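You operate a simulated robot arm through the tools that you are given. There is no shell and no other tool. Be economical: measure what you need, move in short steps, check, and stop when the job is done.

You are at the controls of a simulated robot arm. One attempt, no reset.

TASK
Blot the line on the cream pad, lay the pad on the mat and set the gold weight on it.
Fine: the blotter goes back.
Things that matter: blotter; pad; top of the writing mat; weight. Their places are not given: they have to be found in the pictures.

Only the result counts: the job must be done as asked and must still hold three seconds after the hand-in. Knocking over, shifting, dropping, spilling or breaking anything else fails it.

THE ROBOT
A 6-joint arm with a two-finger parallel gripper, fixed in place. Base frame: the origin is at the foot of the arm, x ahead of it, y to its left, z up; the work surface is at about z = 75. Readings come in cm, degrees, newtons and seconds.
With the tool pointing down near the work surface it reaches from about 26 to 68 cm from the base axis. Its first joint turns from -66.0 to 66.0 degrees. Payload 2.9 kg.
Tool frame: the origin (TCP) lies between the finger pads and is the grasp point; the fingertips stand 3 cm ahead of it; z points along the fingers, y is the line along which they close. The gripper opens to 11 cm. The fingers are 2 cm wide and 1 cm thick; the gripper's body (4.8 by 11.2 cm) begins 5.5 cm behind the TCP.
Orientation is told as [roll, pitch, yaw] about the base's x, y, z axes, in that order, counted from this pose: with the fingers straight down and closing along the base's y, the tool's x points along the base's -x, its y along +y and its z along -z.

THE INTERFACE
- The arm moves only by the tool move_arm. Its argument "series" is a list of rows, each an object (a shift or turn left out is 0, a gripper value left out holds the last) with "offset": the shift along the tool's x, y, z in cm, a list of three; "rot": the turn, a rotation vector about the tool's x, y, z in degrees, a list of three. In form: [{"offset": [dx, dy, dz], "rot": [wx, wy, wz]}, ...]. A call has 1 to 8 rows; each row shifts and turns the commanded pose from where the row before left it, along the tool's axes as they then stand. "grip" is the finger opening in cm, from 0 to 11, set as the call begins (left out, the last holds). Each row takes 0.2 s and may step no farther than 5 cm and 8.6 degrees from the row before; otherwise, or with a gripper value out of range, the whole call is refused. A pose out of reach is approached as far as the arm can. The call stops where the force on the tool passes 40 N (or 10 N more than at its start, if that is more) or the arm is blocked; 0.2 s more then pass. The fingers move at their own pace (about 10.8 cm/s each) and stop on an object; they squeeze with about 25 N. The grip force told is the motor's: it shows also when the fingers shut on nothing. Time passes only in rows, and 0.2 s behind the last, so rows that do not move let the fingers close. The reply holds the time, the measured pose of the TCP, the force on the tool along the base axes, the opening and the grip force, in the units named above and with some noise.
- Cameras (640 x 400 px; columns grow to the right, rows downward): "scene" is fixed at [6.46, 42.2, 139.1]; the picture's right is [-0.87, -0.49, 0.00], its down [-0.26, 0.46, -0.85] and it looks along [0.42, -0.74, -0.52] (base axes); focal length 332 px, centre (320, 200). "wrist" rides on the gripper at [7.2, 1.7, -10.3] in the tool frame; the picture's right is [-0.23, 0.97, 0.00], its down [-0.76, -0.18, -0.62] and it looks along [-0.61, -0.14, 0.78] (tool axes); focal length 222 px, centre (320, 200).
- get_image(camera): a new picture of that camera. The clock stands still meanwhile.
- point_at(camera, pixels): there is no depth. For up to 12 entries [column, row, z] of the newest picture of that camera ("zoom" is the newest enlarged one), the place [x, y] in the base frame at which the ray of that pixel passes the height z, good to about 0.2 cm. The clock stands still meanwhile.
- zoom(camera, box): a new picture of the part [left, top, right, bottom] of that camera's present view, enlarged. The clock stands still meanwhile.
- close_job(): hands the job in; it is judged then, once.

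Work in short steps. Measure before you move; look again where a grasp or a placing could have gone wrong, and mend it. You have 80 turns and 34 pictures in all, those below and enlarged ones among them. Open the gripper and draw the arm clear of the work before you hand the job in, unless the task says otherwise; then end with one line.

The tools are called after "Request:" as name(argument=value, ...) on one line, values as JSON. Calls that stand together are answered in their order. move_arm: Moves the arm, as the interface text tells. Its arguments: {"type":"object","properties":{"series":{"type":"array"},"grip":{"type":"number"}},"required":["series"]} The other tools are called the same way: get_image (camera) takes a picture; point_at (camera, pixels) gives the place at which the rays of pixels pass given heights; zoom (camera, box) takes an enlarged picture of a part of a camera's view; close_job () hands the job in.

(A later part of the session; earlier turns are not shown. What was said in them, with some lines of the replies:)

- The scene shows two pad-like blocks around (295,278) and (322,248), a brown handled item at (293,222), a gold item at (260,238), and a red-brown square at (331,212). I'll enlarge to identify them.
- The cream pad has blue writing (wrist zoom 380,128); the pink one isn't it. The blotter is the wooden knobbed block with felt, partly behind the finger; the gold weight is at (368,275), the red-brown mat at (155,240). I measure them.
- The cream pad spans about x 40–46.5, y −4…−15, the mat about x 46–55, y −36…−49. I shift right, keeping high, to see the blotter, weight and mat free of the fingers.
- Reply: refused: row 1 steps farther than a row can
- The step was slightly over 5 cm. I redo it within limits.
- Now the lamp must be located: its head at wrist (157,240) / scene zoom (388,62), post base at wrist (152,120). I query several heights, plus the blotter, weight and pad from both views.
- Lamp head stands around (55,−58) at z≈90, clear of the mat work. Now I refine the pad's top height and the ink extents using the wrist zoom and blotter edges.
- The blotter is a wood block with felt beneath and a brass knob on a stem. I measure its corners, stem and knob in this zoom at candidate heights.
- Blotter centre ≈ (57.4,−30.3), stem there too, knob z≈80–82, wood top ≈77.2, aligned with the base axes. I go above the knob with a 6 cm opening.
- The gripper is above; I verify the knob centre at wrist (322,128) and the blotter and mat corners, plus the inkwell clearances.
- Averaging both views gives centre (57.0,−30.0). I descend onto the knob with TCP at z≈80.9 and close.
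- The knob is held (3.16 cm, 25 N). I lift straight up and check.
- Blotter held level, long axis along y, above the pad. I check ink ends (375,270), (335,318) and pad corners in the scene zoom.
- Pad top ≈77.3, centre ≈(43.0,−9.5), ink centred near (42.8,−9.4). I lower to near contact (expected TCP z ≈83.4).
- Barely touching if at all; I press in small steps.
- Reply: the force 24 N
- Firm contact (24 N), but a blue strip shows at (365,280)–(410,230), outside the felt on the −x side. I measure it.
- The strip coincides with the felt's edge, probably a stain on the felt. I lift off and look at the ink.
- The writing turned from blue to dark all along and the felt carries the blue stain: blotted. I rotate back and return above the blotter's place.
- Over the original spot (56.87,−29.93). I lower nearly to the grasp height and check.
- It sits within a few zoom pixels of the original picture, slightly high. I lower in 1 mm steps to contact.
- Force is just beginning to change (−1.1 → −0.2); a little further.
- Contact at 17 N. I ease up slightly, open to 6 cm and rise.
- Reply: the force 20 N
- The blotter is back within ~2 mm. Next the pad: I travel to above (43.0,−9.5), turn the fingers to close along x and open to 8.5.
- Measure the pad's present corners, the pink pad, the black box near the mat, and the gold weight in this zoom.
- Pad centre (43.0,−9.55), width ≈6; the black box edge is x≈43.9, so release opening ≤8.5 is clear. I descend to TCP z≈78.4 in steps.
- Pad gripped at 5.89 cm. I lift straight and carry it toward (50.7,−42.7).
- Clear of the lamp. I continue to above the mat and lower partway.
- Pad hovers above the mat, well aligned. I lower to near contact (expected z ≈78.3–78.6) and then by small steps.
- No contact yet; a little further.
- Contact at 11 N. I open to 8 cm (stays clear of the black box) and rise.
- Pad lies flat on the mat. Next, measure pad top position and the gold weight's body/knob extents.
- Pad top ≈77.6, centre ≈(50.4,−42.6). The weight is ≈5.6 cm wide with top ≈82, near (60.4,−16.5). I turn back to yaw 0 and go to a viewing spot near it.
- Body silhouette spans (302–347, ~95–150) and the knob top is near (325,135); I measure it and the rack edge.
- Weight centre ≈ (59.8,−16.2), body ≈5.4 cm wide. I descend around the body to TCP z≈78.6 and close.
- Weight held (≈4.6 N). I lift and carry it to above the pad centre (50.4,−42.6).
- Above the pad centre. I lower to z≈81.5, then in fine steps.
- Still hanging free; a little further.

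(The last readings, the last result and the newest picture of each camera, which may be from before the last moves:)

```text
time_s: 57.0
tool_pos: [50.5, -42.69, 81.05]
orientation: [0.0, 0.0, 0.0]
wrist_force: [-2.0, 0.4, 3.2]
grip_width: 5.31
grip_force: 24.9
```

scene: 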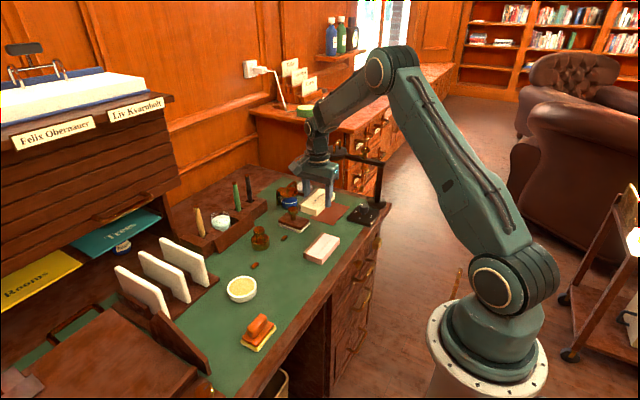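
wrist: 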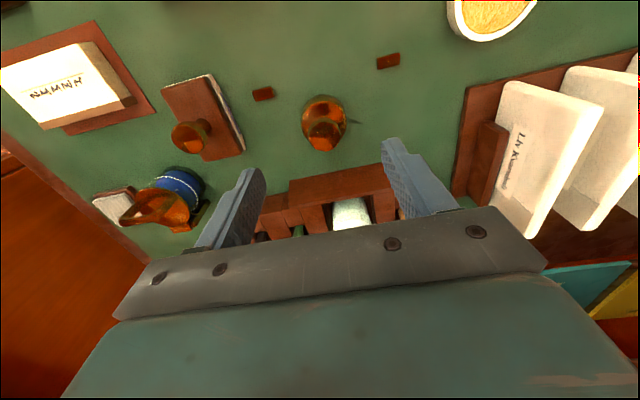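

Contact (force swung from −4 to +3 N). I release to 8 cm, rise and draw the arm away toward the starting area.

Request:
move_arm(series=[{}, {}, {}], grip=8)

Request:
move_arm(series=[{"offset": [0, 0, -2]}, {"offset": [0, 0, -4]}, {"offset": [0, 0, -4]}, {"offset": [0, 0, -4]}, {"offset": [0, 0, -4]}, {}])

Request:
move_arm(series=[{"offset": [2, 4.5, 0]}, {"offset": [2, 4.5, 0]}, {"offset": [2, 4.5, 0]}, {"offset": [2, 4.5, 0]}, {"offset": [2, 4.5, 0]}, {"offset": [0, 4.5, -2]}, {}])

Request:
zoom(camera="scene", box=[220, 165, 390, 270])

Request:
get_image(camera="scene")

```text
time_s: 57.8
tool_pos: [50.41, -42.6, 80.99]
orientation: [-0.1, 0.1, 0.0]
wrist_force: [-0.3, -0.1, 0.5]
grip_width: 7.96
grip_force: 0.0
```

```text
time_s: 59.2
tool_pos: [50.48, -42.44, 99.14]
orientation: [0.1, -0.1, 0.0]
wrist_force: [0.1, -0.6, -0.7]
grip_width: 8.01
grip_force: 0.1
```

```text
time_s: 60.8
tool_pos: [40.58, -15.69, 101.17]
orientation: [-0.1, 0.0, 0.0]
wrist_force: [-0.6, 0.0, 0.3]
grip_width: 8.01
grip_force: 0.1
```

```text
3.76 times, centred on (305, 218) of scene
```

zoom: 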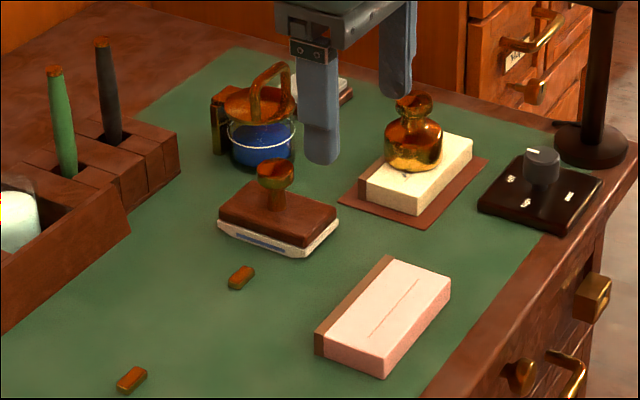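

```text
4 pictures are left
```

scene: 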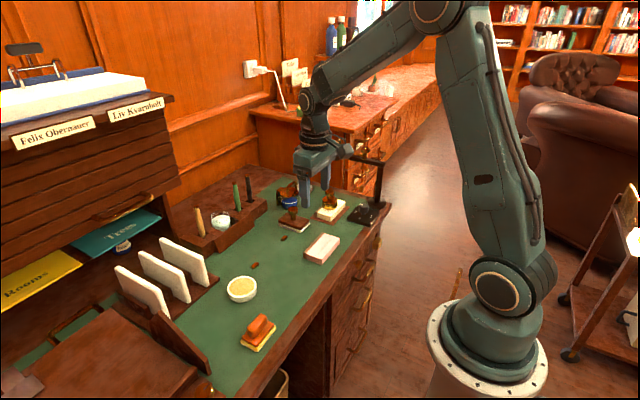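

The weight stands upright on the pad, the pad lies on the mat, the blotter is back and nothing else has moved. The gripper is open and clear, so I hand in.

Request:
close_job()

```text
The job is handed in.
```

I blotted the writing on the cream pad, put the blotter back to within about 2 mm of where it was, laid the pad on the mat, and stood the gold weight on it; I've handed the job in but saw no verdict.
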